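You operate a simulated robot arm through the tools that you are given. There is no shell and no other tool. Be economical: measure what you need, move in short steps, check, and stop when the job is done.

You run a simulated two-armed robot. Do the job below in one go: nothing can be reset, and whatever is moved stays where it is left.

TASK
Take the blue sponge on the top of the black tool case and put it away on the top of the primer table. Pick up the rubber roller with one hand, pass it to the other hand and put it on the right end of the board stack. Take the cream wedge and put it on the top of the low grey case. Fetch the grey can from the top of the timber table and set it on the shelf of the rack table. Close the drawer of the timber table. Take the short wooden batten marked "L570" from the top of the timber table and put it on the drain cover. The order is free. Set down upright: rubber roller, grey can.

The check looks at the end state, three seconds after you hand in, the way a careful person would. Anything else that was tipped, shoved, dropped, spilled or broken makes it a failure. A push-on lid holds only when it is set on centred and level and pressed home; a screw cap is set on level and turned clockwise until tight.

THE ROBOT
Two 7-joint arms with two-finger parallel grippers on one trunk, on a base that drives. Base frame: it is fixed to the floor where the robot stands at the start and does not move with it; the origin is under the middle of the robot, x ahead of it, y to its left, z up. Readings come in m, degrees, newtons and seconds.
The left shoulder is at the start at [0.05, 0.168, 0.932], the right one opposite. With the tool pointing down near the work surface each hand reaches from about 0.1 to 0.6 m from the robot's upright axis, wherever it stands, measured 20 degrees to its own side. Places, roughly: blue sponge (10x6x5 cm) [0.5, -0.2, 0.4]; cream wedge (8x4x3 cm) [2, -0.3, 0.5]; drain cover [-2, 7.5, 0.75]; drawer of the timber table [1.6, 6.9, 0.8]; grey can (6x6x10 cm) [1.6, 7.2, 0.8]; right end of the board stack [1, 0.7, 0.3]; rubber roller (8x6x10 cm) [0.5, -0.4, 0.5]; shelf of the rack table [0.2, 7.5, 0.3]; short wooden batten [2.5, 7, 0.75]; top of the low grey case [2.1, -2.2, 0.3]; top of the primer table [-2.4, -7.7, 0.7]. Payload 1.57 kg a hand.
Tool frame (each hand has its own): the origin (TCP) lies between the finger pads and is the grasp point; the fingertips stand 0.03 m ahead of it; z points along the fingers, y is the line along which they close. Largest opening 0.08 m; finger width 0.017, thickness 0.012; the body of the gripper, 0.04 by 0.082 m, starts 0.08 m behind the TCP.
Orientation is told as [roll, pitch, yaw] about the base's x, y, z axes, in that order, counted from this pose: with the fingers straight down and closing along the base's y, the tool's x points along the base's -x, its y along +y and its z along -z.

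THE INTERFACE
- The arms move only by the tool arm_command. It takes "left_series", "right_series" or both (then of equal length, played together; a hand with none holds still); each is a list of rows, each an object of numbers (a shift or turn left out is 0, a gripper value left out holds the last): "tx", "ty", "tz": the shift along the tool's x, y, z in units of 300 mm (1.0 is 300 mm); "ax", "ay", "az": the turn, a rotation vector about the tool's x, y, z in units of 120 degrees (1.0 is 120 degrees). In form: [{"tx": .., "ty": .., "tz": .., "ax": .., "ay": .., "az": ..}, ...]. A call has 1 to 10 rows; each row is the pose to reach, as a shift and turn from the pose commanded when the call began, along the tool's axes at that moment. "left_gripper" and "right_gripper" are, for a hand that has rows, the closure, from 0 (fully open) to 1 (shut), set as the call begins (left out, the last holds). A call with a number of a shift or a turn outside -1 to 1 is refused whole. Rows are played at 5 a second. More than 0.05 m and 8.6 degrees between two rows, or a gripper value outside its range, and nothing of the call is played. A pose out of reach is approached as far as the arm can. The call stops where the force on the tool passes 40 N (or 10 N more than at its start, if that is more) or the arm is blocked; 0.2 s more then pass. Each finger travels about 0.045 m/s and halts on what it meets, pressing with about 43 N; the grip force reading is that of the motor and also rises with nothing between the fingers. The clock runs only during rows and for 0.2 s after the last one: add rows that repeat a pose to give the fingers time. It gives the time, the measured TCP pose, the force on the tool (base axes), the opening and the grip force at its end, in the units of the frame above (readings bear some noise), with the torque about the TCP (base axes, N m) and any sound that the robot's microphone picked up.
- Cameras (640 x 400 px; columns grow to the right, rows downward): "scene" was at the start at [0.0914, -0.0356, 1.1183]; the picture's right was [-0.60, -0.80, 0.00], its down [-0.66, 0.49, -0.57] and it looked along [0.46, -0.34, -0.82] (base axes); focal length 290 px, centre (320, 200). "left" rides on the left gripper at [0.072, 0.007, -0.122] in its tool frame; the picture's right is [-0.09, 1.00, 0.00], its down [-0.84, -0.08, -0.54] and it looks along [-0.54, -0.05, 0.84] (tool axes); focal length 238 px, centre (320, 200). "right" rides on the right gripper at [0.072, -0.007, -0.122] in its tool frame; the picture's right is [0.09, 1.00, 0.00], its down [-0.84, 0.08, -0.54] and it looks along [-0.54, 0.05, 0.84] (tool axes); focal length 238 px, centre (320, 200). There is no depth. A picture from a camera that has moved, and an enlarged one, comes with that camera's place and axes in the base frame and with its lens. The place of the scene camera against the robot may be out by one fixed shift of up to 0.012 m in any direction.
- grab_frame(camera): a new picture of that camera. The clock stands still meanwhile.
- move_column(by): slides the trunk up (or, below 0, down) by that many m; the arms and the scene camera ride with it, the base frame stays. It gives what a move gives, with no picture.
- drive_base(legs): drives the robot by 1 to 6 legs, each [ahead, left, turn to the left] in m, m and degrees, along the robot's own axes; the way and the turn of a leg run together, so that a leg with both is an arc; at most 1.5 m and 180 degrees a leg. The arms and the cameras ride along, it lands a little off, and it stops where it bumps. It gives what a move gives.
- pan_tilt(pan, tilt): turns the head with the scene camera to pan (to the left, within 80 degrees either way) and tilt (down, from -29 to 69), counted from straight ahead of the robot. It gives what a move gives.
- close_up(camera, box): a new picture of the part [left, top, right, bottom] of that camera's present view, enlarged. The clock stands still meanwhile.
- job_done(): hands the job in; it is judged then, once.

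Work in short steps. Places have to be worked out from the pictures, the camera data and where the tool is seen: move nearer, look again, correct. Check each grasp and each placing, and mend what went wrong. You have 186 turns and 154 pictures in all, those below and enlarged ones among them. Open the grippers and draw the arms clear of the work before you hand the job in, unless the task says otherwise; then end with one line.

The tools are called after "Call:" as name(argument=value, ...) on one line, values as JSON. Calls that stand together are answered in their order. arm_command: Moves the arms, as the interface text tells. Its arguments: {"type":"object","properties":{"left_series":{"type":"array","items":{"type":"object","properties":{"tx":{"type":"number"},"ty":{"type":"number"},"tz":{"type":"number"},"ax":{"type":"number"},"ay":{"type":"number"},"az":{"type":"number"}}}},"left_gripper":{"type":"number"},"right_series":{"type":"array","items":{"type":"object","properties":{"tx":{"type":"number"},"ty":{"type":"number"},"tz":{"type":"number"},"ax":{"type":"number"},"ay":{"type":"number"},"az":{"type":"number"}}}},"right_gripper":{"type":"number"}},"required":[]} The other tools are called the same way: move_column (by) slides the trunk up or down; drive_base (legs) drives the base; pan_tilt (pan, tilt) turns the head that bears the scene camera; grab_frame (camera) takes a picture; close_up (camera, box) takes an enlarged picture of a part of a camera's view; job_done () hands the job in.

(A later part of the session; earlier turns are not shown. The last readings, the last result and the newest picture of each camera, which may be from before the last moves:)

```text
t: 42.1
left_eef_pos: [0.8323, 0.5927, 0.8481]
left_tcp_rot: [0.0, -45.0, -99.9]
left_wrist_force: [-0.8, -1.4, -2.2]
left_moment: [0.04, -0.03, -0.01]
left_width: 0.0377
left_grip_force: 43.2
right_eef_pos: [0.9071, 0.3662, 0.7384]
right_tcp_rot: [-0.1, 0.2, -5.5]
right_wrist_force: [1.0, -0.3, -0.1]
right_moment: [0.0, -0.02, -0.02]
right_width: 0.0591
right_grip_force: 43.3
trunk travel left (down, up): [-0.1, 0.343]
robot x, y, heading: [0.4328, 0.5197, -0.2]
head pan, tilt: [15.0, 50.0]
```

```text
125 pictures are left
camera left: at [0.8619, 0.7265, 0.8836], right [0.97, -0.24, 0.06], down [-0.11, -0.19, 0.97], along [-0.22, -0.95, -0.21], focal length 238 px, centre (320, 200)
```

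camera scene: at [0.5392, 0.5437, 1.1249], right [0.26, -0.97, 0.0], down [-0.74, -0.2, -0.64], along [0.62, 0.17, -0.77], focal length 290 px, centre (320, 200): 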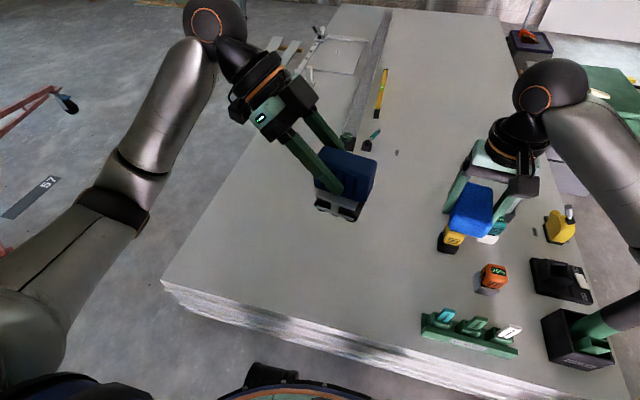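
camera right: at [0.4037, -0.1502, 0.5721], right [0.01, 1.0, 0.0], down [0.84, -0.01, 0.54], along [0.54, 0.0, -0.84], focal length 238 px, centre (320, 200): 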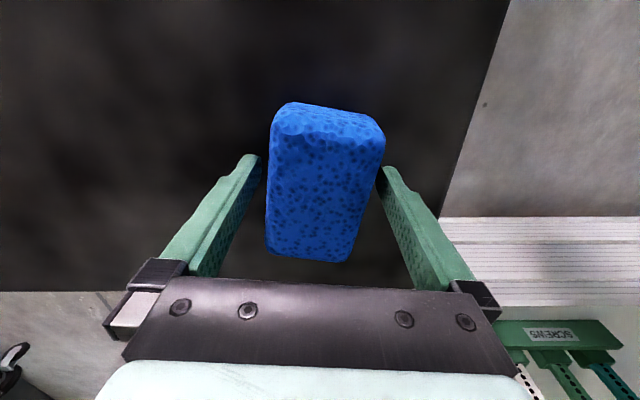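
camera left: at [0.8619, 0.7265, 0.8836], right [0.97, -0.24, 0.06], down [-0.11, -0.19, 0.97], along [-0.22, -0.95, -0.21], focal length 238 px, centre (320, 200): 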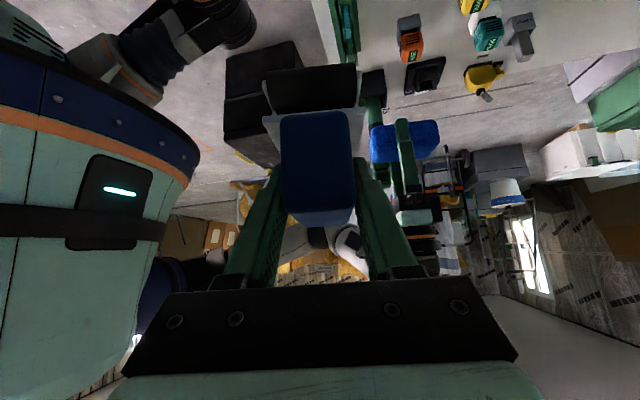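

The stack's top edge triangulates to z≈0.32, x≈0.74. I lower the trunk 0.1 m and carry the roller to about [0.95,0.70], staying some 5 cm above the surface.

Call:
move_column(by=-0.1)

Call:
arm_command(left_series=[{"tx": 0.122, "ty": 0.041, "tz": 0.048}, {"tx": 0.245, "ty": 0.081, "tz": 0.097}, {"tx": 0.367, "ty": 0.122, "tz": 0.145}, {"tx": 0.49, "ty": 0.162, "tz": 0.193}, {"tx": 0.612, "ty": 0.203, "tz": 0.242}, {"tx": 0.735, "ty": 0.244, "tz": 0.29}, {"tx": 0.857, "ty": 0.284, "tz": 0.339}, {"tx": 0.98, "ty": 0.325, "tz": 0.387}])

Call:
grab_frame(camera="scene")

```text
t: 43.4
left_eef_pos: [0.8317, 0.5918, 0.7481]
left_tcp_rot: [-0.1, -45.1, -99.9]
left_wrist_force: [0.1, -0.5, -2.2]
left_moment: [0.01, -0.03, 0.01]
left_width: 0.0377
left_grip_force: 42.7
right_eef_pos: [0.9078, 0.3671, 0.6374]
right_tcp_rot: [0.0, 0.2, -5.6]
right_wrist_force: [0.1, 0.2, 0.5]
right_moment: [0.0, -0.02, 0.02]
right_width: 0.059
right_grip_force: 42.8
trunk travel left (down, up): [0.0, 0.443]
robot x, y, heading: [0.4328, 0.5149, 0.1]
head pan, tilt: [15.0, 50.0]
```

```text
t: 45.2
left_eef_pos: [0.9498, 0.7004, 0.4565]
left_tcp_rot: [0.0, -44.9, -100.3]
left_wrist_force: [-0.2, 0.7, -1.7]
left_moment: [0.03, -0.01, 0.01]
left_width: 0.0377
left_grip_force: 42.5
right_eef_pos: [0.9071, 0.3663, 0.6385]
right_tcp_rot: [-0.1, 0.1, -5.6]
right_wrist_force: [-0.1, 0.0, -0.2]
right_moment: [0.0, -0.01, -0.02]
right_width: 0.0593
right_grip_force: 43.0
trunk travel left (down, up): [0.0, 0.443]
robot x, y, heading: [0.4309, 0.5197, -0.1]
head pan, tilt: [15.0, 50.0]
```

```text
124 pictures are left
camera scene: at [0.5392, 0.5437, 1.0249], right [0.26, -0.97, 0.0], down [-0.74, -0.2, -0.64], along [0.62, 0.17, -0.77], focal length 290 px, centre (320, 200)
```

scene: 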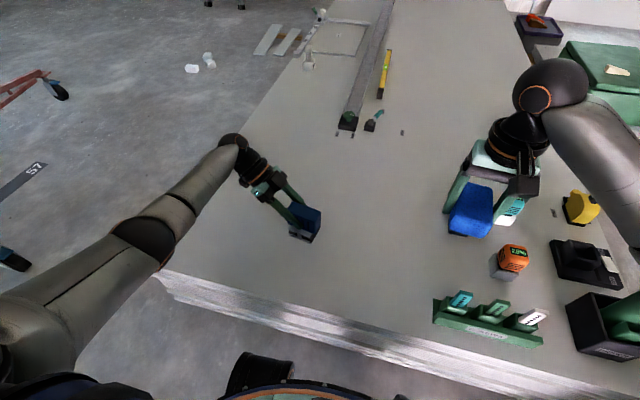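

Clear view: the roller is upright over free board. I lower it straight down 4 cm and look.

Call:
arm_command(left_series=[{"tx": 0.033, "tz": 0.033}, {"tx": 0.066, "tz": 0.066}, {"tx": 0.094, "tz": 0.094}])

Call:
close_up(camera="scene", box=[240, 160, 360, 260])

```text
t: 46.0
left_eef_pos: [0.9496, 0.7, 0.4161]
left_tcp_rot: [0.0, -44.9, -100.0]
left_wrist_force: [-0.2, 0.6, -2.5]
left_moment: [0.06, -0.02, -0.02]
left_width: 0.0378
left_grip_force: 43.0
right_eef_pos: [0.9069, 0.3663, 0.6382]
right_tcp_rot: [0.0, 0.2, -5.6]
right_wrist_force: [0.4, 0.1, 0.2]
right_moment: [0.0, -0.01, 0.01]
right_width: 0.0591
right_grip_force: 43.1
trunk travel left (down, up): [0.0, 0.443]
robot x, y, heading: [0.435, 0.5149, -0.1]
head pan, tilt: [15.0, 50.0]
```

```text
4.00 times, centred on (300, 210) of scene
camera zoom: at [0.5392, 0.5437, 1.0249], right [0.26, -0.97, 0.0], down [-0.74, -0.2, -0.64], along [0.62, 0.17, -0.77], focal length 1162 px, centre (400, 160)
```

zoom: 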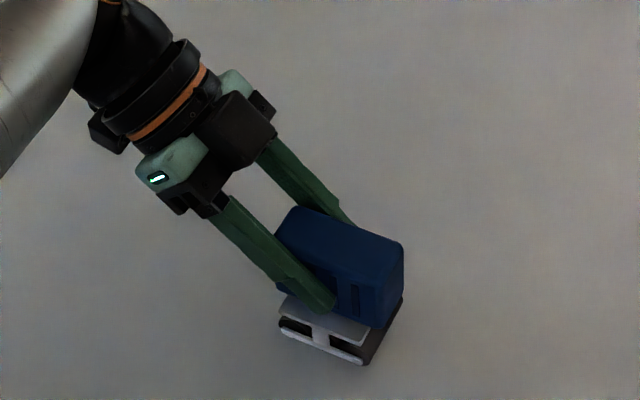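

I descend in 4 mm rows until the readings show contact.

Call:
arm_command(left_series=[{"tx": 0.0094, "tz": 0.0094}, {"tx": 0.0189, "tz": 0.0189}, {"tx": 0.0283, "tz": 0.0283}])

Call:
arm_command(left_series=[{"tx": 0.007, "tz": 0.007}, {"tx": 0.0141, "tz": 0.0141}])

Call:
arm_command(left_series=[{"tx": 0.007, "tz": 0.007}, {"tx": 0.0141, "tz": 0.0141}])

```text
t: 46.8
left_eef_pos: [0.9495, 0.6992, 0.406]
left_tcp_rot: [0.1, -45.0, -100.0]
left_wrist_force: [0.6, 0.3, -2.5]
left_moment: [0.05, -0.02, 0.03]
left_width: 0.0378
left_grip_force: 43.2
right_eef_pos: [0.9073, 0.3646, 0.6383]
right_tcp_rot: [0.0, 0.1, -5.6]
right_wrist_force: [-0.2, -0.3, -0.9]
right_moment: [-0.01, 0.02, 0.04]
right_width: 0.059
right_grip_force: 42.9
trunk travel left (down, up): [0.0, 0.443]
robot x, y, heading: [0.4293, 0.5179, -0.0]
head pan, tilt: [15.0, 50.0]
```

```text
t: 47.4
left_eef_pos: [0.9499, 0.6995, 0.4052]
left_tcp_rot: [0.4, -45.1, -100.5]
left_wrist_force: [-13.8, 3.4, 31.6]
left_moment: [0.93, 0.41, 0.13]
left_width: 0.0378
left_grip_force: 43.1
right_eef_pos: [0.9067, 0.3659, 0.6406]
right_tcp_rot: [0.1, -0.1, -5.5]
right_wrist_force: [0.5, -0.3, -0.4]
right_moment: [0.02, 0.0, 0.02]
right_width: 0.0591
right_grip_force: 42.8
trunk travel left (down, up): [0.0, 0.443]
robot x, y, heading: [0.4275, 0.5147, -0.0]
head pan, tilt: [15.0, 50.0]
```

```text
t: 48.0
left_eef_pos: [0.9498, 0.6981, 0.3998]
left_tcp_rot: [0.6, -45.3, -100.6]
left_wrist_force: [-5.3, 5.3, 38.9]
left_moment: [0.0, 0.64, 0.06]
left_width: 0.0374
left_grip_force: 43.2
right_eef_pos: [0.9066, 0.3661, 0.6401]
right_tcp_rot: [0.1, -0.1, -5.6]
right_wrist_force: [0.7, -0.3, -0.9]
right_moment: [-0.01, -0.01, 0.02]
right_width: 0.0588
right_grip_force: 43.0
trunk travel left (down, up): [0.0, 0.443]
robot x, y, heading: [0.4306, 0.5182, 0.3]
head pan, tilt: [15.0, 50.0]
```

It touched at about z 0.405. I ease back up 4 mm to release the pressing force and look before opening.

Call:
arm_command(left_series=[{"tx": -0.0094, "tz": -0.0094}, {"tx": -0.0094, "tz": -0.0094}])

Call:
close_up(camera="scene", box=[240, 160, 360, 260])

```text
t: 48.6
left_eef_pos: [0.9492, 0.6989, 0.4006]
left_tcp_rot: [0.4, -45.1, -100.2]
left_wrist_force: [4.6, -0.9, 14.4]
left_moment: [-0.81, -0.11, 0.18]
left_width: 0.0378
left_grip_force: 42.7
right_eef_pos: [0.9063, 0.3661, 0.638]
right_tcp_rot: [-0.1, 0.0, -5.7]
right_wrist_force: [0.4, -0.1, -0.5]
right_moment: [-0.02, 0.0, -0.02]
right_width: 0.0589
right_grip_force: 43.3
trunk travel left (down, up): [0.0, 0.443]
robot x, y, heading: [0.429, 0.5166, -0.2]
head pan, tilt: [15.0, 50.0]
```

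```text
4.00 times, centred on (300, 210) of scene
camera zoom: at [0.5384, 0.5433, 1.0248], right [0.26, -0.97, 0.0], down [-0.74, -0.2, -0.64], along [0.62, 0.17, -0.77], focal length 1162 px, centre (400, 160)
```

zoom: 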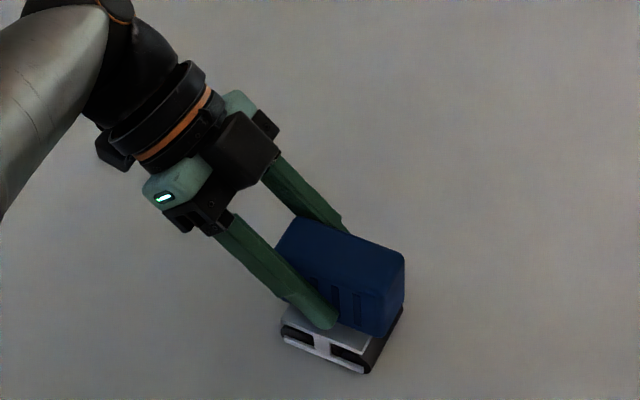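

The roller stands level on the board. I open the left hand, letting the fingers part fully, then check.

Call:
arm_command(left_series=[{}, {}, {}, {}, {}], left_gripper=0)

Call:
close_up(camera="scene", box=[240, 160, 360, 260])

```text
t: 49.8
left_eef_pos: [0.9488, 0.6992, 0.3991]
left_tcp_rot: [0.0, -45.0, -100.0]
left_wrist_force: [-0.2, 0.0, -0.8]
left_moment: [0.0, 0.03, -0.01]
left_width: 0.0802
left_grip_force: 0.1
right_eef_pos: [0.9076, 0.3649, 0.6386]
right_tcp_rot: [0.0, 0.1, -5.6]
right_wrist_force: [-0.3, -0.4, -0.7]
right_moment: [-0.01, 0.01, 0.0]
right_width: 0.0589
right_grip_force: 42.6
trunk travel left (down, up): [0.0, 0.443]
robot x, y, heading: [0.4298, 0.5189, -0.2]
head pan, tilt: [15.0, 50.0]
```

```text
4.00 times, centred on (300, 210) of scene
camera zoom: at [0.5391, 0.5437, 1.0249], right [0.26, -0.97, 0.0], down [-0.74, -0.2, -0.64], along [0.62, 0.17, -0.77], focal length 1162 px, centre (400, 160)
```

zoom: 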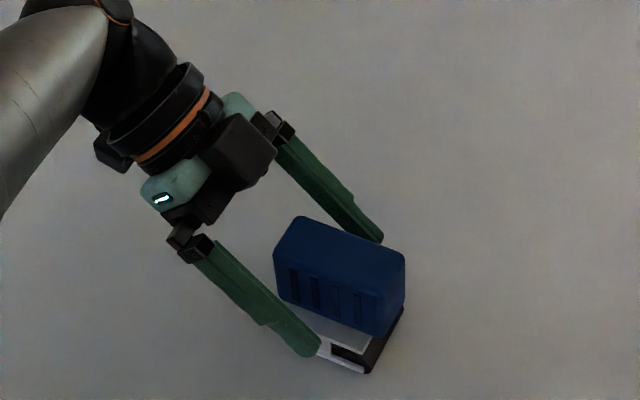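

Released cleanly. I withdraw along the tool axis, 18 cm up and back.

Call:
arm_command(left_series=[{"tz": -0.05}, {"tz": -0.15}, {"tz": -0.28}, {"tz": -0.42}, {"tz": -0.56}, {"tz": -0.7}, {"tz": -0.84}, {"tz": -0.98}])

Call:
grab_frame(camera="scene")

```text
t: 51.6
left_eef_pos: [0.9536, 0.8928, 0.6384]
left_tcp_rot: [-0.1, -45.0, -100.0]
left_wrist_force: [-0.1, -0.4, -0.6]
left_moment: [0.01, 0.0, 0.03]
left_width: 0.0799
left_grip_force: 0.0
left hand out of reach, approached as far as the arm can: row 6, 7, 8
right_eef_pos: [0.9074, 0.3656, 0.6402]
right_tcp_rot: [0.1, 0.0, -5.6]
right_wrist_force: [-1.0, 0.2, -0.1]
right_moment: [0.0, 0.02, 0.02]
right_width: 0.0587
right_grip_force: 43.3
trunk travel left (down, up): [0.0, 0.443]
robot x, y, heading: [0.4319, 0.5132, -0.0]
head pan, tilt: [15.0, 50.0]
```

```text
120 pictures are left
camera scene: at [0.5378, 0.5429, 1.0254], right [0.26, -0.97, 0.0], down [-0.74, -0.2, -0.64], along [0.62, 0.17, -0.76], focal length 290 px, centre (320, 200)
```

scene: 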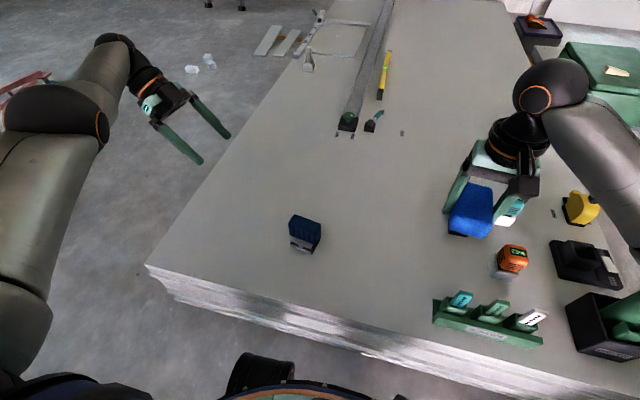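

The roller stands upright on the board end and nothing else was disturbed. I draw both arms in, left back to vertical, for driving.

Call:
arm_command(left_series=[{"tx": -0.095, "ty": -0.057, "tz": 0.048, "ay": 0.0375}, {"tx": -0.19, "ty": -0.113, "tz": 0.096, "ay": 0.075}, {"tx": -0.286, "ty": -0.17, "tz": 0.144, "ay": 0.1125}, {"tx": -0.381, "ty": -0.227, "tz": 0.192, "ay": 0.15}, {"tx": -0.476, "ty": -0.284, "tz": 0.24, "ay": 0.1875}, {"tx": -0.572, "ty": -0.34, "tz": 0.288, "ay": 0.225}, {"tx": -0.667, "ty": -0.397, "tz": 0.336, "ay": 0.2625}, {"tx": -0.762, "ty": -0.454, "tz": 0.384, "ay": 0.3}, {"tx": -0.858, "ty": -0.51, "tz": 0.432, "ay": 0.3375}, {"tx": -0.953, "ty": -0.567, "tz": 0.48, "ay": 0.375}], right_series=[{"tx": 0.05, "tz": -0.02}, {"tx": 0.1, "tz": -0.05}, {"tx": 0.15, "tz": -0.08}, {"tx": 0.2, "tz": -0.1}, {"tx": 0.25, "tz": -0.1}, {"tx": 0.3, "tz": -0.1}, {"tx": 0.35, "tz": -0.1}, {"tx": 0.4, "tz": -0.1}, {"tx": 0.45, "tz": -0.1}, {"tx": 0.5, "tz": -0.1}])

Call:
arm_command(left_series=[{"az": -0.07}, {"az": -0.14}, {"az": -0.21}, {"az": -0.28}, {"az": -0.35}, {"az": -0.42}, {"az": -0.49}, {"az": -0.56}, {"az": -0.63}, {"az": -0.7}])

Call:
move_column(by=0.15)

Call:
pan_tilt(pan=-45, tilt=25)

Call:
grab_frame(camera="scene")

```text
t: 53.8
left_eef_pos: [0.978, 0.5014, 0.7923]
left_tcp_rot: [-0.5, -2.4, -100.6]
left_wrist_force: [0.5, 1.3, -0.2]
left_moment: [-0.13, 0.06, 0.0]
left_width: 0.0798
left_grip_force: 0.1
left hand out of reach, approached as far as the arm can: row 1, 2, 3, 4, 5, 6, 7, 8, 9, 10
right_eef_pos: [0.7593, 0.3809, 0.6678]
right_tcp_rot: [0.0, 0.1, -5.6]
right_wrist_force: [-0.4, -0.1, -0.8]
right_moment: [-0.01, -0.03, -0.01]
right_width: 0.0592
right_grip_force: 43.3
trunk travel left (down, up): [0.0, 0.443]
robot x, y, heading: [0.4296, 0.5164, -0.2]
head pan, tilt: [15.0, 50.0]
```

```text
t: 56.0
left_eef_pos: [0.9824, 0.5147, 0.7908]
left_tcp_rot: [-0.1, 0.0, -15.7]
left_wrist_force: [-0.8, 0.2, -0.1]
left_moment: [0.0, 0.02, 0.02]
left_width: 0.08
left_grip_force: 0.1
left hand out of reach, approached as far as the arm can: row 4, 5, 6, 7, 8, 9, 10
right_eef_pos: [0.7585, 0.3811, 0.6678]
right_tcp_rot: [0.1, 0.1, -5.5]
right_wrist_force: [0.0, 0.1, 0.3]
right_moment: [0.0, 0.02, -0.01]
right_width: 0.0587
right_grip_force: 42.7
trunk travel left (down, up): [0.0, 0.443]
robot x, y, heading: [0.4285, 0.5155, -0.1]
head pan, tilt: [15.0, 50.0]
```

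```text
t: 57.8
left_eef_pos: [0.9826, 0.5146, 0.9402]
left_tcp_rot: [0.0, 0.0, -16.1]
left_wrist_force: [0.7, -0.4, 0.0]
left_moment: [0.01, 0.02, 0.02]
left_width: 0.0799
left_grip_force: 0.2
right_eef_pos: [0.7589, 0.3808, 0.8175]
right_tcp_rot: [0.0, 0.1, -5.6]
right_wrist_force: [0.1, 0.1, 0.1]
right_moment: [0.01, -0.01, -0.02]
right_width: 0.0589
right_grip_force: 42.7
trunk travel left (down, up): [-0.15, 0.293]
robot x, y, heading: [0.4286, 0.5161, -0.0]
head pan, tilt: [15.0, 50.0]
```

```text
t: 59.0
left_eef_pos: [0.984, 0.5146, 0.9407]
left_tcp_rot: [0.0, 0.0, -16.0]
left_wrist_force: [0.3, 0.3, -0.3]
left_moment: [0.01, 0.04, 0.0]
left_width: 0.0801
left_grip_force: 0.1
right_eef_pos: [0.759, 0.3805, 0.8195]
right_tcp_rot: [0.0, 0.1, -5.5]
right_wrist_force: [0.4, -0.9, -0.4]
right_moment: [0.02, 0.0, 0.04]
right_width: 0.0588
right_grip_force: 43.4
trunk travel left (down, up): [-0.15, 0.293]
robot x, y, heading: [0.4314, 0.5175, -0.0]
head pan, tilt: [-45.0, 25.0]
```

```text
119 pictures are left
camera scene: at [0.5299, 0.4586, 1.2124], right [-0.71, -0.71, 0.0], down [-0.3, 0.3, -0.91], along [0.64, -0.64, -0.42], focal length 290 px, centre (320, 200)
```

scene: 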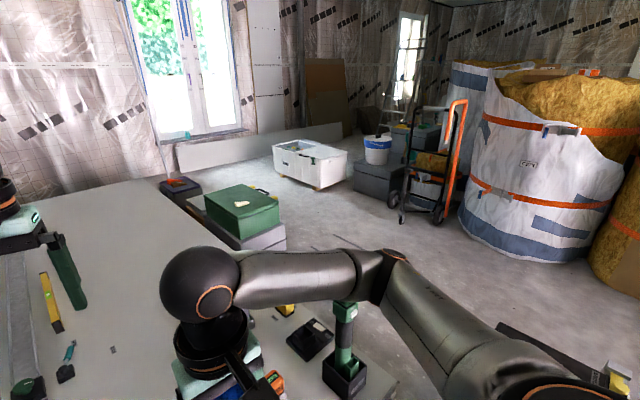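

The left hand is stretched out, so I pull it in. I also zoom on the area of the low grey case.

Call:
arm_command(left_series=[{"tx": 0.1}, {"tx": 0.2}, {"tx": 0.3}, {"tx": 0.4}, {"tx": 0.5}, {"tx": 0.6}, {"tx": 0.7}, {"tx": 0.8}])

Call:
close_up(camera="scene", box=[140, 100, 480, 300])

```text
t: 60.9
left_eef_pos: [0.9826, 0.5147, 0.9403]
left_tcp_rot: [0.0, 0.1, -16.0]
left_wrist_force: [-1.1, -0.6, -0.2]
left_moment: [0.0, 0.01, 0.02]
left_width: 0.08
left_grip_force: 0.0
left hand out of reach, approached as far as the arm can: row 1, 2, 3, 4, 5, 6, 7, 8
right_eef_pos: [0.7587, 0.3814, 0.8186]
right_tcp_rot: [0.0, 0.1, -5.6]
right_wrist_force: [0.1, -0.2, -1.2]
right_moment: [-0.01, 0.02, 0.04]
right_width: 0.0588
right_grip_force: 43.3
trunk travel left (down, up): [-0.15, 0.293]
robot x, y, heading: [0.4319, 0.5159, 0.0]
head pan, tilt: [-45.0, 25.0]
```

```text
1.88 times, centred on (310, 200) of scene
camera zoom: at [0.5298, 0.4586, 1.2124], right [-0.71, -0.71, 0.0], down [-0.3, 0.3, -0.91], along [0.64, -0.64, -0.42], focal length 547 px, centre (339, 200)
```

zoom: 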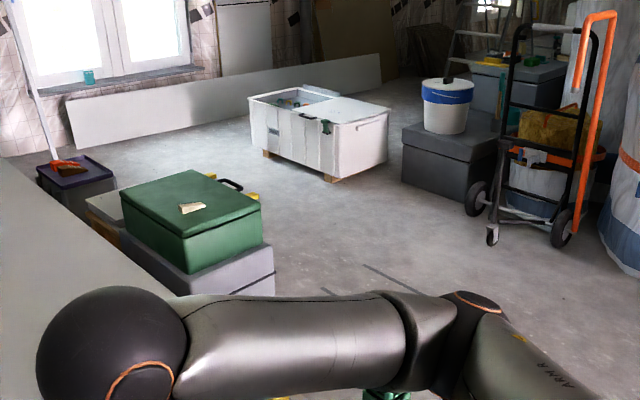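

The left arm didn't follow, apparently against a joint limit. I try shifting it leftward and down.

Call:
arm_command(left_series=[{"ty": 0.1}, {"ty": 0.2}, {"ty": 0.3, "tz": 0.1}, {"ty": 0.4, "tz": 0.2}])

Call:
arm_command(left_series=[{"tx": 0.1}, {"tx": 0.2}, {"tx": 0.3}, {"tx": 0.4}])

```text
t: 61.9
left_eef_pos: [1.0198, 0.6288, 0.8783]
left_tcp_rot: [0.1, 0.0, -16.1]
left_wrist_force: [0.0, 0.4, 0.6]
left_moment: [-0.02, 0.01, 0.0]
left_width: 0.08
left_grip_force: 0.0
right_eef_pos: [0.7587, 0.3803, 0.819]
right_tcp_rot: [0.0, 0.1, -5.6]
right_wrist_force: [-0.1, 0.4, 0.7]
right_moment: [0.01, 0.01, 0.03]
right_width: 0.0591
right_grip_force: 43.2
trunk travel left (down, up): [-0.15, 0.293]
robot x, y, heading: [0.4313, 0.5173, -0.1]
head pan, tilt: [-45.0, 25.0]
```

```text
t: 62.9
left_eef_pos: [0.903, 0.6604, 0.8793]
left_tcp_rot: [0.0, 0.1, -15.9]
left_wrist_force: [0.6, 0.5, -0.1]
left_moment: [-0.01, 0.01, 0.02]
left_width: 0.0799
left_grip_force: 0.1
right_eef_pos: [0.7591, 0.38, 0.8184]
right_tcp_rot: [-0.1, 0.1, -5.5]
right_wrist_force: [-0.2, -0.7, -1.2]
right_moment: [-0.02, 0.03, -0.03]
right_width: 0.0588
right_grip_force: 43.5
trunk travel left (down, up): [-0.15, 0.293]
robot x, y, heading: [0.432, 0.5183, -0.1]
head pan, tilt: [-45.0, 25.0]
```

Now it follows. I pull the left hand in, then back off from the stack and strafe right past the tool case toward open floor at y≈−0.93.

Call:
arm_command(left_series=[{"tx": 0.1, "az": -0.03}, {"tx": 0.2, "az": -0.06}, {"tx": 0.3, "az": -0.09}, {"tx": 0.4, "az": -0.12}, {"tx": 0.47, "az": -0.133}])

Call:
drive_base(legs=[[-0.48, 0, 0], [0, -1.45, 0]])

Call:
pan_tilt(pan=0, tilt=25)

Call:
grab_frame(camera="scene")

```text
t: 64.0
left_eef_pos: [0.767, 0.698, 0.8784]
left_tcp_rot: [-0.1, 0.0, 0.1]
left_wrist_force: [-0.3, -1.1, -0.6]
left_moment: [-0.01, -0.02, -0.03]
left_width: 0.0798
left_grip_force: 0.1
right_eef_pos: [0.7593, 0.3809, 0.8185]
right_tcp_rot: [0.1, 0.1, -5.6]
right_wrist_force: [0.1, -0.2, -0.4]
right_moment: [0.01, -0.02, -0.01]
right_width: 0.0589
right_grip_force: 42.8
trunk travel left (down, up): [-0.15, 0.293]
robot x, y, heading: [0.4329, 0.5143, -0.3]
head pan, tilt: [-45.0, 25.0]
```

```text
t: 79.3
left_eef_pos: [0.304, -0.7386, 0.8799]
left_tcp_rot: [-0.1, 0.0, 0.9]
left_wrist_force: [-0.6, -0.6, -0.9]
left_moment: [-0.02, -0.04, 0.02]
left_width: 0.08
left_grip_force: 0.1
right_eef_pos: [0.3016, -1.0566, 0.8181]
right_tcp_rot: [0.0, 0.2, -4.6]
right_wrist_force: [-0.2, 0.1, -0.9]
right_moment: [-0.02, 0.01, 0.0]
right_width: 0.0587
right_grip_force: 42.9
trunk travel left (down, up): [-0.15, 0.293]
robot x, y, heading: [-0.0282, -0.9269, 1.1]
head pan, tilt: [-45.0, 25.0]
```

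```text
t: 80.4
left_eef_pos: [0.3044, -0.7394, 0.8778]
left_tcp_rot: [0.0, -0.1, 0.8]
left_wrist_force: [1.2, -0.3, -0.7]
left_moment: [0.0, 0.02, -0.05]
left_width: 0.08
left_grip_force: 0.0
right_eef_pos: [0.3015, -1.0561, 0.819]
right_tcp_rot: [0.0, 0.1, -4.6]
right_wrist_force: [0.0, -0.2, -0.6]
right_moment: [-0.03, 0.0, -0.01]
right_width: 0.059
right_grip_force: 43.1
trunk travel left (down, up): [-0.15, 0.293]
robot x, y, heading: [-0.0307, -0.9272, 0.8]
head pan, tilt: [0.0, 25.0]
```

```text
117 pictures are left
camera scene: at [0.0968, -0.917, 1.2124], right [0.02, -1.0, 0.0], down [-0.42, -0.01, -0.91], along [0.91, 0.01, -0.42], focal length 290 px, centre (320, 200)
```

scene: 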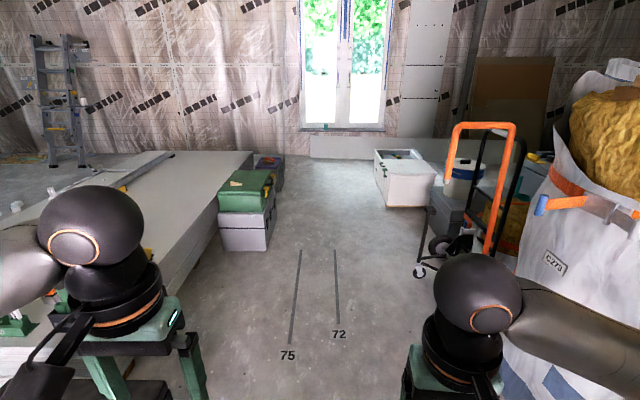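

The lane ahead is clear, and the wedge is near [1.91,−0.34]. I drive ahead 1.3 m and left 0.33 m to face it.

Call:
drive_base(legs=[[1.3, 0, -1], [0, 0.33, 0]])

Call:
pan_tilt(pan=15, tilt=45)

Call:
grab_frame(camera="scene")

Call:
grab_frame(camera="left")

```text
t: 90.1
left_eef_pos: [1.6128, -0.3972, 0.8794]
left_tcp_rot: [0.0, 0.0, 0.5]
left_wrist_force: [-0.1, 0.6, 0.2]
left_moment: [-0.01, -0.02, -0.03]
left_width: 0.0798
left_grip_force: 0.0
right_eef_pos: [1.6066, -0.7135, 0.8178]
right_tcp_rot: [0.0, 0.1, -5.3]
right_wrist_force: [0.0, 0.9, -0.1]
right_moment: [0.03, -0.01, 0.03]
right_width: 0.0587
right_grip_force: 43.1
trunk travel left (down, up): [-0.15, 0.293]
robot x, y, heading: [1.277, -0.5742, 0.3]
head pan, tilt: [0.0, 25.0]
```

```text
t: 90.9
left_eef_pos: [1.6133, -0.3946, 0.8795]
left_tcp_rot: [0.1, 0.0, 0.4]
left_wrist_force: [0.4, -0.1, -0.2]
left_moment: [0.0, 0.0, 0.02]
left_width: 0.0798
left_grip_force: 0.1
right_eef_pos: [1.6047, -0.7134, 0.8175]
right_tcp_rot: [0.0, 0.1, -5.2]
right_wrist_force: [-0.1, 0.7, -0.1]
right_moment: [-0.02, 0.03, -0.04]
right_width: 0.0589
right_grip_force: 42.8
trunk travel left (down, up): [-0.15, 0.293]
robot x, y, heading: [1.2762, -0.5807, 0.6]
head pan, tilt: [15.0, 45.0]
```

```text
116 pictures are left
camera scene: at [1.3895, -0.5507, 1.1819], right [0.26, -0.96, 0.0], down [-0.68, -0.19, -0.71], along [0.68, 0.19, -0.71], focal length 290 px, centre (320, 200)
```

scene: 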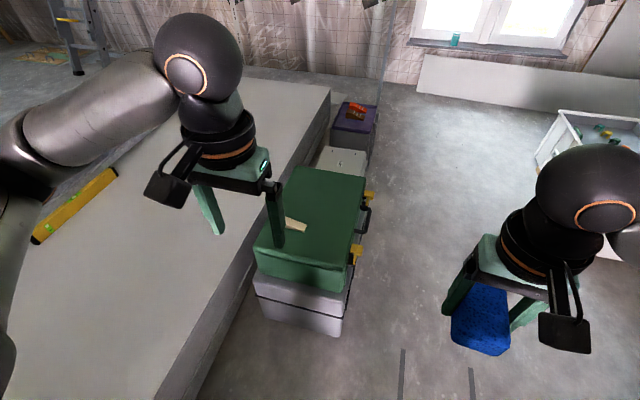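

```text
115 pictures are left
camera left: at [1.541, -0.3898, 1.0015], right [0.09, 1.0, 0.0], down [0.84, -0.07, 0.54], along [0.54, -0.05, -0.84], focal length 238 px, centre (320, 200)
```

left: 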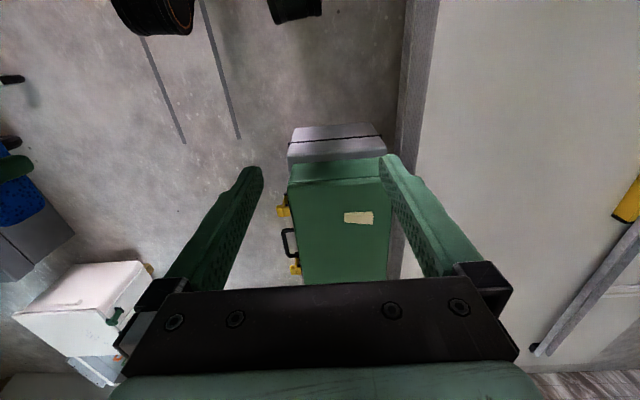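

The wedge triangulates to about [1.93,−0.32,0.49], 8 cm side along y, so I need to close along x. I drive in 0.13 m and turn the left gripper to yaw −90.

Call:
drive_base(legs=[[0.13, 0.04, 0]])

Call:
arm_command(left_series=[{"az": 0.07}, {"az": 0.14}, {"az": 0.21}, {"az": 0.28}, {"az": 0.35}, {"tx": -0.05, "az": 0.42}, {"tx": -0.1, "az": 0.49}, {"tx": -0.15, "az": 0.56}, {"tx": -0.2, "az": 0.63}, {"tx": -0.25, "az": 0.7}])

Call:
arm_command(left_series=[{"az": 0.05}])

Call:
grab_frame(camera="left")

Call:
grab_frame(camera="scene")

```text
t: 92.2
left_eef_pos: [1.7401, -0.3547, 0.8777]
left_tcp_rot: [0.0, 0.1, 0.3]
left_wrist_force: [0.1, 0.4, 0.1]
left_moment: [-0.02, 0.01, -0.02]
left_width: 0.0798
left_grip_force: 0.0
right_eef_pos: [1.7339, -0.6728, 0.8173]
right_tcp_rot: [0.1, 0.1, -5.2]
right_wrist_force: [-0.7, 1.3, -1.1]
right_moment: [0.01, 0.01, 0.05]
right_width: 0.0587
right_grip_force: 42.4
trunk travel left (down, up): [-0.15, 0.293]
robot x, y, heading: [1.4056, -0.5367, 0.3]
head pan, tilt: [15.0, 45.0]
```

```text
t: 94.4
left_eef_pos: [1.8159, -0.3555, 0.8778]
left_tcp_rot: [-0.1, 0.0, -83.8]
left_wrist_force: [-0.5, 0.0, 0.0]
left_moment: [0.0, 0.05, -0.01]
left_width: 0.0799
left_grip_force: 0.0
right_eef_pos: [1.7341, -0.6742, 0.8187]
right_tcp_rot: [0.0, 0.2, -5.1]
right_wrist_force: [0.8, -0.4, -0.5]
right_moment: [0.01, -0.02, 0.01]
right_width: 0.0588
right_grip_force: 42.5
trunk travel left (down, up): [-0.15, 0.293]
robot x, y, heading: [1.4054, -0.5408, 0.4]
head pan, tilt: [15.0, 45.0]
```

```text
t: 94.8
left_eef_pos: [1.8154, -0.3554, 0.8794]
left_tcp_rot: [0.0, 0.0, -89.7]
left_wrist_force: [-0.4, 0.8, -0.7]
left_moment: [0.0, 0.01, 0.01]
left_width: 0.08
left_grip_force: 0.0
right_eef_pos: [1.7348, -0.6726, 0.8182]
right_tcp_rot: [-0.1, 0.1, -5.2]
right_wrist_force: [-0.5, -0.2, 0.2]
right_moment: [-0.01, 0.01, 0.02]
right_width: 0.059
right_grip_force: 43.1
trunk travel left (down, up): [-0.15, 0.293]
robot x, y, heading: [1.4052, -0.5402, 0.3]
head pan, tilt: [15.0, 45.0]
```

```text
114 pictures are left
camera left: at [1.8224, -0.2832, 1.0013], right [1.0, -0.09, 0.0], down [-0.07, -0.84, 0.54], along [-0.05, -0.54, -0.84], focal length 238 px, centre (320, 200)
```

left: 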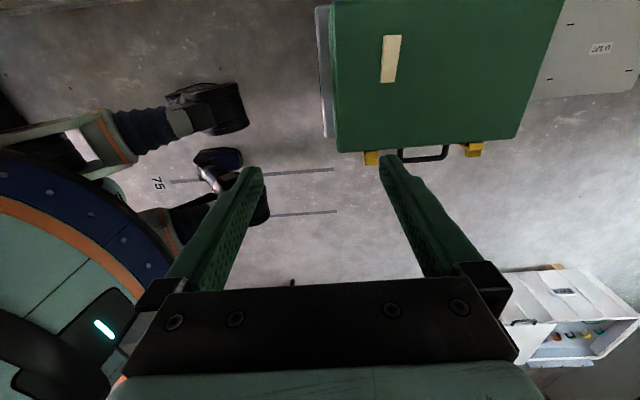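

```text
113 pictures are left
camera scene: at [1.5173, -0.5101, 1.1819], right [0.27, -0.96, 0.0], down [-0.68, -0.19, -0.71], along [0.68, 0.19, -0.71], focal length 290 px, centre (320, 200)
```

scene: 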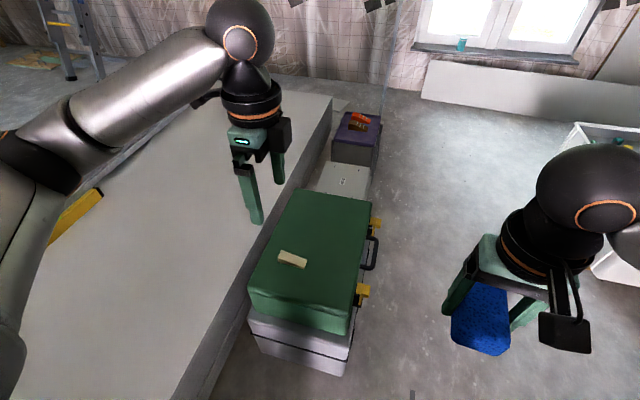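

The wedge lies at about [1.947,−0.314] with its axis along y. I move the left hand over it, down to z≈0.62, and look.

Call:
arm_command(left_series=[{"tx": 0.02, "ty": 0.07, "tz": 0.12}, {"tx": 0.04, "ty": 0.14, "tz": 0.24}, {"tx": 0.07, "ty": 0.22, "tz": 0.36}, {"tx": 0.09, "ty": 0.29, "tz": 0.48}, {"tx": 0.11, "ty": 0.36, "tz": 0.6}, {"tx": 0.13, "ty": 0.4, "tz": 0.73}, {"tx": 0.14, "ty": 0.437, "tz": 0.867}])

Call:
grab_frame(camera="left")

Call:
close_up(camera="scene", box=[220, 180, 400, 300])

```text
t: 96.4
left_eef_pos: [1.9461, -0.3113, 0.6181]
left_tcp_rot: [-0.1, 0.0, -89.7]
left_wrist_force: [-0.5, -0.5, -0.1]
left_moment: [0.0, -0.04, 0.02]
left_width: 0.0799
left_grip_force: 0.1
right_eef_pos: [1.7335, -0.6725, 0.8169]
right_tcp_rot: [0.0, 0.1, -5.2]
right_wrist_force: [0.7, 0.1, -0.2]
right_moment: [-0.03, -0.01, 0.02]
right_width: 0.0588
right_grip_force: 43.2
trunk travel left (down, up): [-0.15, 0.293]
robot x, y, heading: [1.4043, -0.5386, 0.3]
head pan, tilt: [15.0, 45.0]
```

```text
112 pictures are left
camera left: at [1.9528, -0.2394, 0.7404], right [1.0, -0.09, 0.0], down [-0.07, -0.84, 0.54], along [-0.05, -0.54, -0.84], focal length 238 px, centre (320, 200)
```

left: 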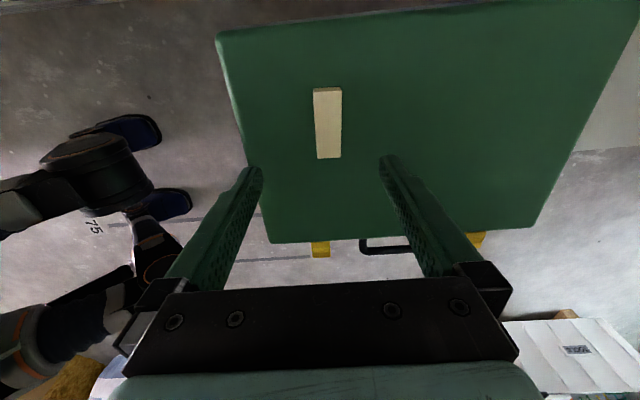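

```text
3.33 times, centred on (310, 240) of scene
camera zoom: at [1.5173, -0.5101, 1.1819], right [0.27, -0.96, 0.0], down [-0.68, -0.19, -0.71], along [0.68, 0.19, -0.71], focal length 968 px, centre (353, 67)
```

zoom: 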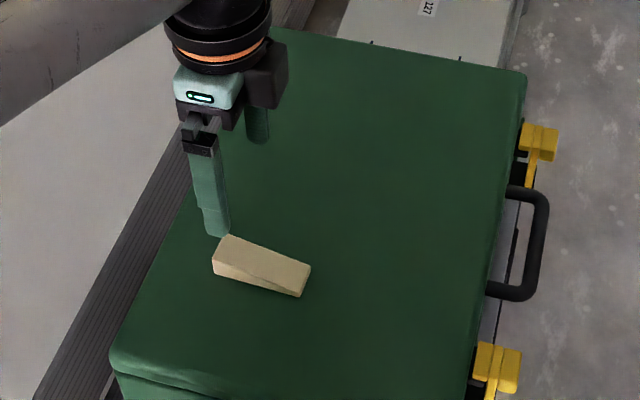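

The wedge's thick end is toward +y, centre ≈[1.954,−0.312]. I shift 8 mm, descend to 0.50, then feel for the case top in small rows.

Call:
arm_command(left_series=[{"tx": 0.02, "ty": 0.027, "tz": 0.13}, {"tx": 0.02, "ty": 0.027, "tz": 0.26}, {"tx": 0.02, "ty": 0.027, "tz": 0.38}, {"tx": 0.02, "ty": 0.027, "tz": 0.4}, {"tx": 0.02, "ty": 0.027, "tz": 0.42}, {"tx": 0.02, "ty": 0.027, "tz": 0.44}])

Call:
grab_frame(camera="left")

```text
t: 97.8
left_eef_pos: [1.9536, -0.3048, 0.4869]
left_tcp_rot: [-0.1, 0.0, -89.7]
left_wrist_force: [1.3, -0.4, 0.8]
left_moment: [0.02, 0.0, 0.0]
left_width: 0.0801
left_grip_force: 0.0
right_eef_pos: [1.7341, -0.6729, 0.8182]
right_tcp_rot: [0.0, 0.1, -5.2]
right_wrist_force: [-0.6, 0.1, -0.1]
right_moment: [0.02, 0.01, -0.01]
right_width: 0.059
right_grip_force: 42.7
trunk travel left (down, up): [-0.15, 0.293]
robot x, y, heading: [1.4041, -0.5401, 0.2]
head pan, tilt: [15.0, 45.0]
```

```text
110 pictures are left
camera left: at [1.9609, -0.234, 0.6098], right [1.0, -0.09, 0.0], down [-0.07, -0.84, 0.54], along [-0.05, -0.54, -0.84], focal length 238 px, centre (320, 200)
```

left: 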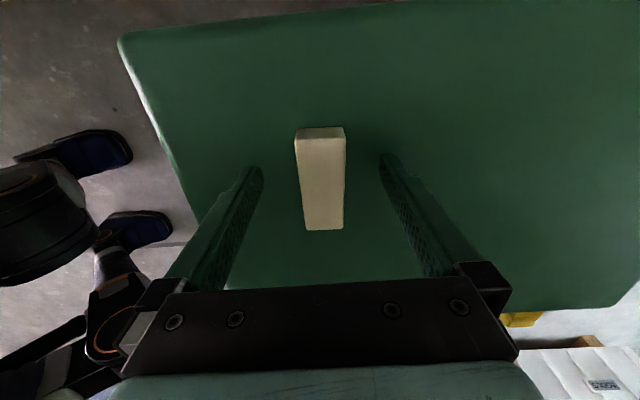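

The wedge is centred but lower than expected; the top of the case seems near z 0.43. I keep feeling downward in 4 mm rows.

Call:
arm_command(left_series=[{"tz": 0.013}, {"tz": 0.027}, {"tz": 0.04}, {"tz": 0.053}, {"tz": 0.067}])

Call:
grab_frame(camera="left")

```text
t: 98.5
left_eef_pos: [1.9581, -0.3056, 0.4845]
left_tcp_rot: [0.2, 0.0, -89.8]
left_wrist_force: [-1.1, 0.9, 17.3]
left_moment: [-0.01, 0.85, -0.03]
left_width: 0.08
left_grip_force: 0.0
right_eef_pos: [1.733, -0.6733, 0.8189]
right_tcp_rot: [0.0, -0.1, -5.1]
right_wrist_force: [0.5, 0.4, 0.3]
right_moment: [0.03, 0.01, 0.02]
right_width: 0.0591
right_grip_force: 43.4
trunk travel left (down, up): [-0.15, 0.293]
robot x, y, heading: [1.4044, -0.5379, 0.2]
head pan, tilt: [15.0, 45.0]
stopped in row 3 (left hand): the force on the tool passed its limit at 43 N (the readings are from after the stop); the commanded pose is now the measured one
```

```text
109 pictures are left
camera left: at [1.9636, -0.2337, 0.6076], right [1.0, -0.09, 0.0], down [-0.07, -0.84, 0.54], along [-0.04, -0.54, -0.84], focal length 238 px, centre (320, 200)
```

left: 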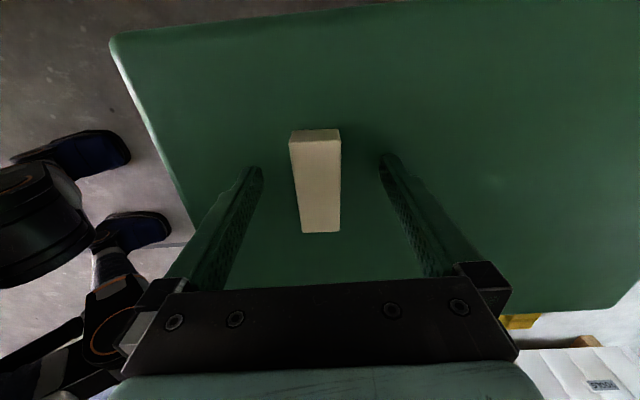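

Contact with the case top at z≈0.454. I back off 4 mm and close on the wedge.

Call:
arm_command(left_series=[{"ty": -0.01, "tz": -0.014}, {"ty": -0.01, "tz": -0.014}])

Call:
arm_command(left_series=[{}, {}, {}, {}, {}], left_gripper=1)

Call:
arm_command(left_series=[{"tz": -0.06}, {"tz": -0.16}, {"tz": -0.3}, {"tz": -0.45}, {"tz": -0.6}])

Call:
grab_frame(camera="left")

```text
t: 99.1
left_eef_pos: [1.9515, -0.3053, 0.4857]
left_tcp_rot: [-0.2, 0.0, -89.6]
left_wrist_force: [-0.1, -2.1, 2.0]
left_moment: [-0.05, -0.17, -0.05]
left_width: 0.0802
left_grip_force: 0.0
right_eef_pos: [1.734, -0.6717, 0.8177]
right_tcp_rot: [0.0, 0.1, -5.2]
right_wrist_force: [-0.7, -0.1, 0.0]
right_moment: [0.03, 0.01, -0.01]
right_width: 0.0589
right_grip_force: 42.5
trunk travel left (down, up): [-0.15, 0.293]
robot x, y, heading: [1.404, -0.5409, 0.6]
head pan, tilt: [15.0, 45.0]
```

```text
t: 100.3
left_eef_pos: [1.9526, -0.3058, 0.4855]
left_tcp_rot: [-0.2, 0.1, -89.5]
left_wrist_force: [0.4, 0.5, -0.1]
left_moment: [0.02, -0.01, 0.01]
left_width: 0.0286
left_grip_force: 31.3
right_eef_pos: [1.7327, -0.6724, 0.8177]
right_tcp_rot: [-0.1, 0.0, -5.2]
right_wrist_force: [-1.4, -0.2, -0.4]
right_moment: [0.0, 0.03, 0.03]
right_width: 0.0589
right_grip_force: 43.1
trunk travel left (down, up): [-0.15, 0.293]
robot x, y, heading: [1.4088, -0.5417, 0.3]
head pan, tilt: [15.0, 45.0]
```

```text
t: 101.5
left_eef_pos: [1.9532, -0.306, 0.667]
left_tcp_rot: [-0.2, 0.1, -89.6]
left_wrist_force: [-0.1, -1.2, 0.8]
left_moment: [0.02, 0.0, -0.02]
left_width: 0.0284
left_grip_force: 38.2
right_eef_pos: [1.7344, -0.6734, 0.8193]
right_tcp_rot: [0.1, 0.1, -5.1]
right_wrist_force: [0.4, -0.1, -0.6]
right_moment: [-0.01, 0.03, 0.0]
right_width: 0.059
right_grip_force: 43.1
trunk travel left (down, up): [-0.15, 0.293]
robot x, y, heading: [1.4055, -0.5435, 0.7]
head pan, tilt: [15.0, 45.0]
```

```text
108 pictures are left
camera left: at [1.96, -0.2336, 0.7901], right [1.0, -0.09, 0.0], down [-0.07, -0.84, 0.54], along [-0.05, -0.54, -0.84], focal length 238 px, centre (320, 200)
```

left: 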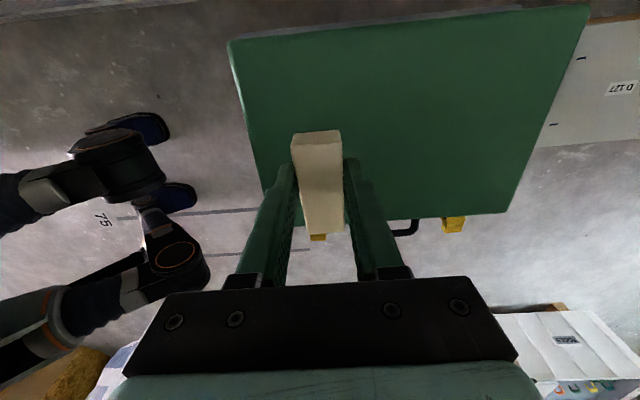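

The wedge is held (2.85 cm wide). I tuck the left arm, back out to the right, turn to face −y, and look toward the grey case.

Call:
arm_command(left_series=[{"tz": -0.12}, {"tz": -0.24}, {"ty": -0.1, "tz": -0.36}, {"ty": -0.22, "tz": -0.48}, {"ty": -0.34, "tz": -0.5}, {"ty": -0.46, "tz": -0.5}, {"ty": -0.58, "tz": -0.5}, {"ty": -0.65, "tz": -0.5}])

Call:
drive_base(legs=[[0, -0.35, 0], [0, 0, -90.5], [0, 0.5, 0]])

Call:
pan_tilt(pan=0, tilt=35)

Call:
grab_frame(camera="scene")

```text
refused: row 4 steps farther than a row can; nothing moved
```

```text
t: 113.5
left_eef_pos: [2.1423, -1.4343, 0.6672]
left_tcp_rot: [-0.1, 0.1, -179.5]
left_wrist_force: [-0.9, 0.7, -0.4]
left_moment: [0.0, 0.04, -0.02]
left_width: 0.0289
left_grip_force: 38.5
right_eef_pos: [1.7745, -1.2145, 0.8186]
right_tcp_rot: [0.1, 0.1, -95.1]
right_wrist_force: [-0.3, 0.1, 0.9]
right_moment: [0.03, 0.03, 0.01]
right_width: 0.059
right_grip_force: 42.8
trunk travel left (down, up): [-0.15, 0.293]
robot x, y, heading: [1.9092, -0.8853, -89.6]
head pan, tilt: [15.0, 45.0]
```

```text
t: 114.2
left_eef_pos: [2.1419, -1.435, 0.668]
left_tcp_rot: [-0.1, 0.1, -179.6]
left_wrist_force: [0.4, -0.2, -0.2]
left_moment: [0.03, 0.01, 0.01]
left_width: 0.0287
left_grip_force: 38.9
right_eef_pos: [1.7746, -1.2149, 0.8184]
right_tcp_rot: [0.0, 0.2, -95.2]
right_wrist_force: [-0.2, 0.0, 0.7]
right_moment: [0.01, -0.02, 0.0]
right_width: 0.059
right_grip_force: 42.8
trunk travel left (down, up): [-0.15, 0.293]
robot x, y, heading: [1.9111, -0.8855, -89.5]
head pan, tilt: [0.0, 35.0]
```

```text
107 pictures are left
camera scene: at [1.9031, -1.0061, 1.1966], right [-1.0, -0.01, 0.0], down [0.0, 0.57, -0.82], along [0.01, -0.82, -0.57], focal length 290 px, centre (320, 200)
```

scene: 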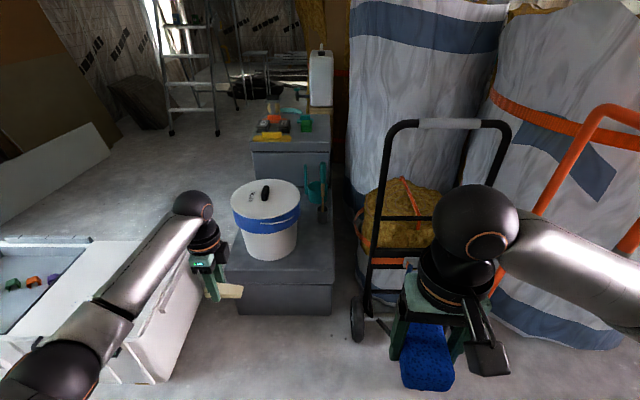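

The low grey case is ahead with a bucket standing on it. Its front right top corner around [1.94,−1.88] is free, so I draw the left hand in and drive closer.

Call:
arm_command(left_series=[{"tx": -0.1, "ty": -0.08}, {"tx": -0.2, "ty": -0.16}, {"tx": -0.3, "ty": -0.25}, {"tx": -0.4, "ty": -0.33}])

Call:
drive_base(legs=[[0.45, 0.04, -0.4]])

Call:
pan_tilt(pan=0, tilt=50)

Call:
grab_frame(camera="scene")

Call:
grab_frame(camera="left")

```text
t: 115.2
left_eef_pos: [2.0226, -1.3348, 0.6688]
left_tcp_rot: [-0.1, 0.0, -179.4]
left_wrist_force: [0.2, 0.3, -0.4]
left_moment: [-0.01, -0.02, -0.01]
left_width: 0.0285
left_grip_force: 38.5
right_eef_pos: [1.7749, -1.214, 0.8175]
right_tcp_rot: [0.0, 0.1, -95.1]
right_wrist_force: [0.7, 0.4, -0.5]
right_moment: [0.03, -0.04, -0.04]
right_width: 0.059
right_grip_force: 42.8
trunk travel left (down, up): [-0.15, 0.293]
robot x, y, heading: [1.9087, -0.8856, -89.6]
head pan, tilt: [0.0, 35.0]
```

```text
t: 117.9
left_eef_pos: [2.0624, -1.7837, 0.6676]
left_tcp_rot: [-0.2, 0.1, -179.8]
left_wrist_force: [-0.4, 0.7, -0.9]
left_moment: [0.02, -0.01, -0.03]
left_width: 0.0285
left_grip_force: 39.1
right_eef_pos: [1.8161, -1.6623, 0.8196]
right_tcp_rot: [0.1, 0.1, -95.4]
right_wrist_force: [-0.7, -0.4, -0.8]
right_moment: [0.02, -0.01, 0.04]
right_width: 0.0589
right_grip_force: 43.0
trunk travel left (down, up): [-0.15, 0.293]
robot x, y, heading: [1.9499, -1.335, -89.8]
head pan, tilt: [0.0, 35.0]
```

```text
t: 118.7
left_eef_pos: [2.0634, -1.7834, 0.668]
left_tcp_rot: [-0.2, 0.1, -179.8]
left_wrist_force: [0.4, 0.4, -0.9]
left_moment: [-0.02, 0.0, 0.04]
left_width: 0.0287
left_grip_force: 38.5
right_eef_pos: [1.8166, -1.6619, 0.8177]
right_tcp_rot: [0.0, 0.0, -95.3]
right_wrist_force: [-0.2, 0.1, 0.7]
right_moment: [0.01, 0.01, 0.0]
right_width: 0.0587
right_grip_force: 42.3
trunk travel left (down, up): [-0.15, 0.293]
robot x, y, heading: [1.9522, -1.3343, -89.4]
head pan, tilt: [0.0, 50.0]
```

```text
106 pictures are left
camera scene: at [1.9446, -1.4428, 1.175], right [-1.0, 0.0, 0.0], down [0.0, 0.77, -0.64], along [0.0, -0.64, -0.77], focal length 290 px, centre (320, 200)
```

scene: 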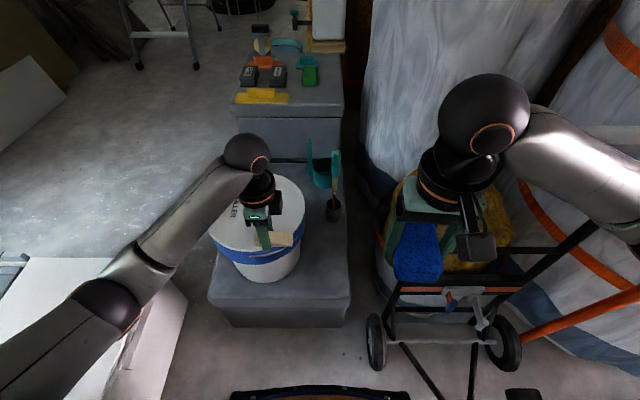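

```text
105 pictures are left
camera left: at [2.1343, -1.7904, 0.7901], right [-0.09, -1.0, 0.0], down [-0.84, 0.07, 0.54], along [-0.54, 0.05, -0.84], focal length 238 px, centre (320, 200)
```

left: 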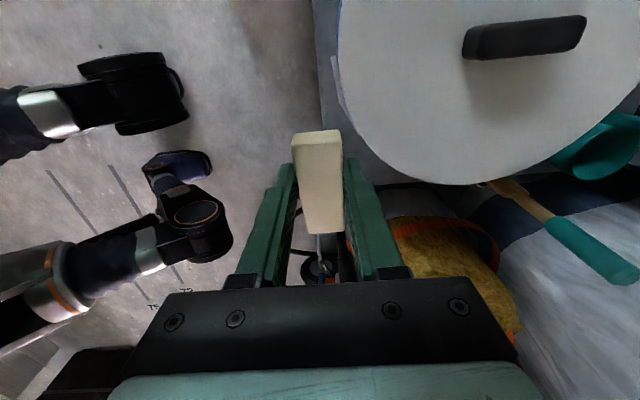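

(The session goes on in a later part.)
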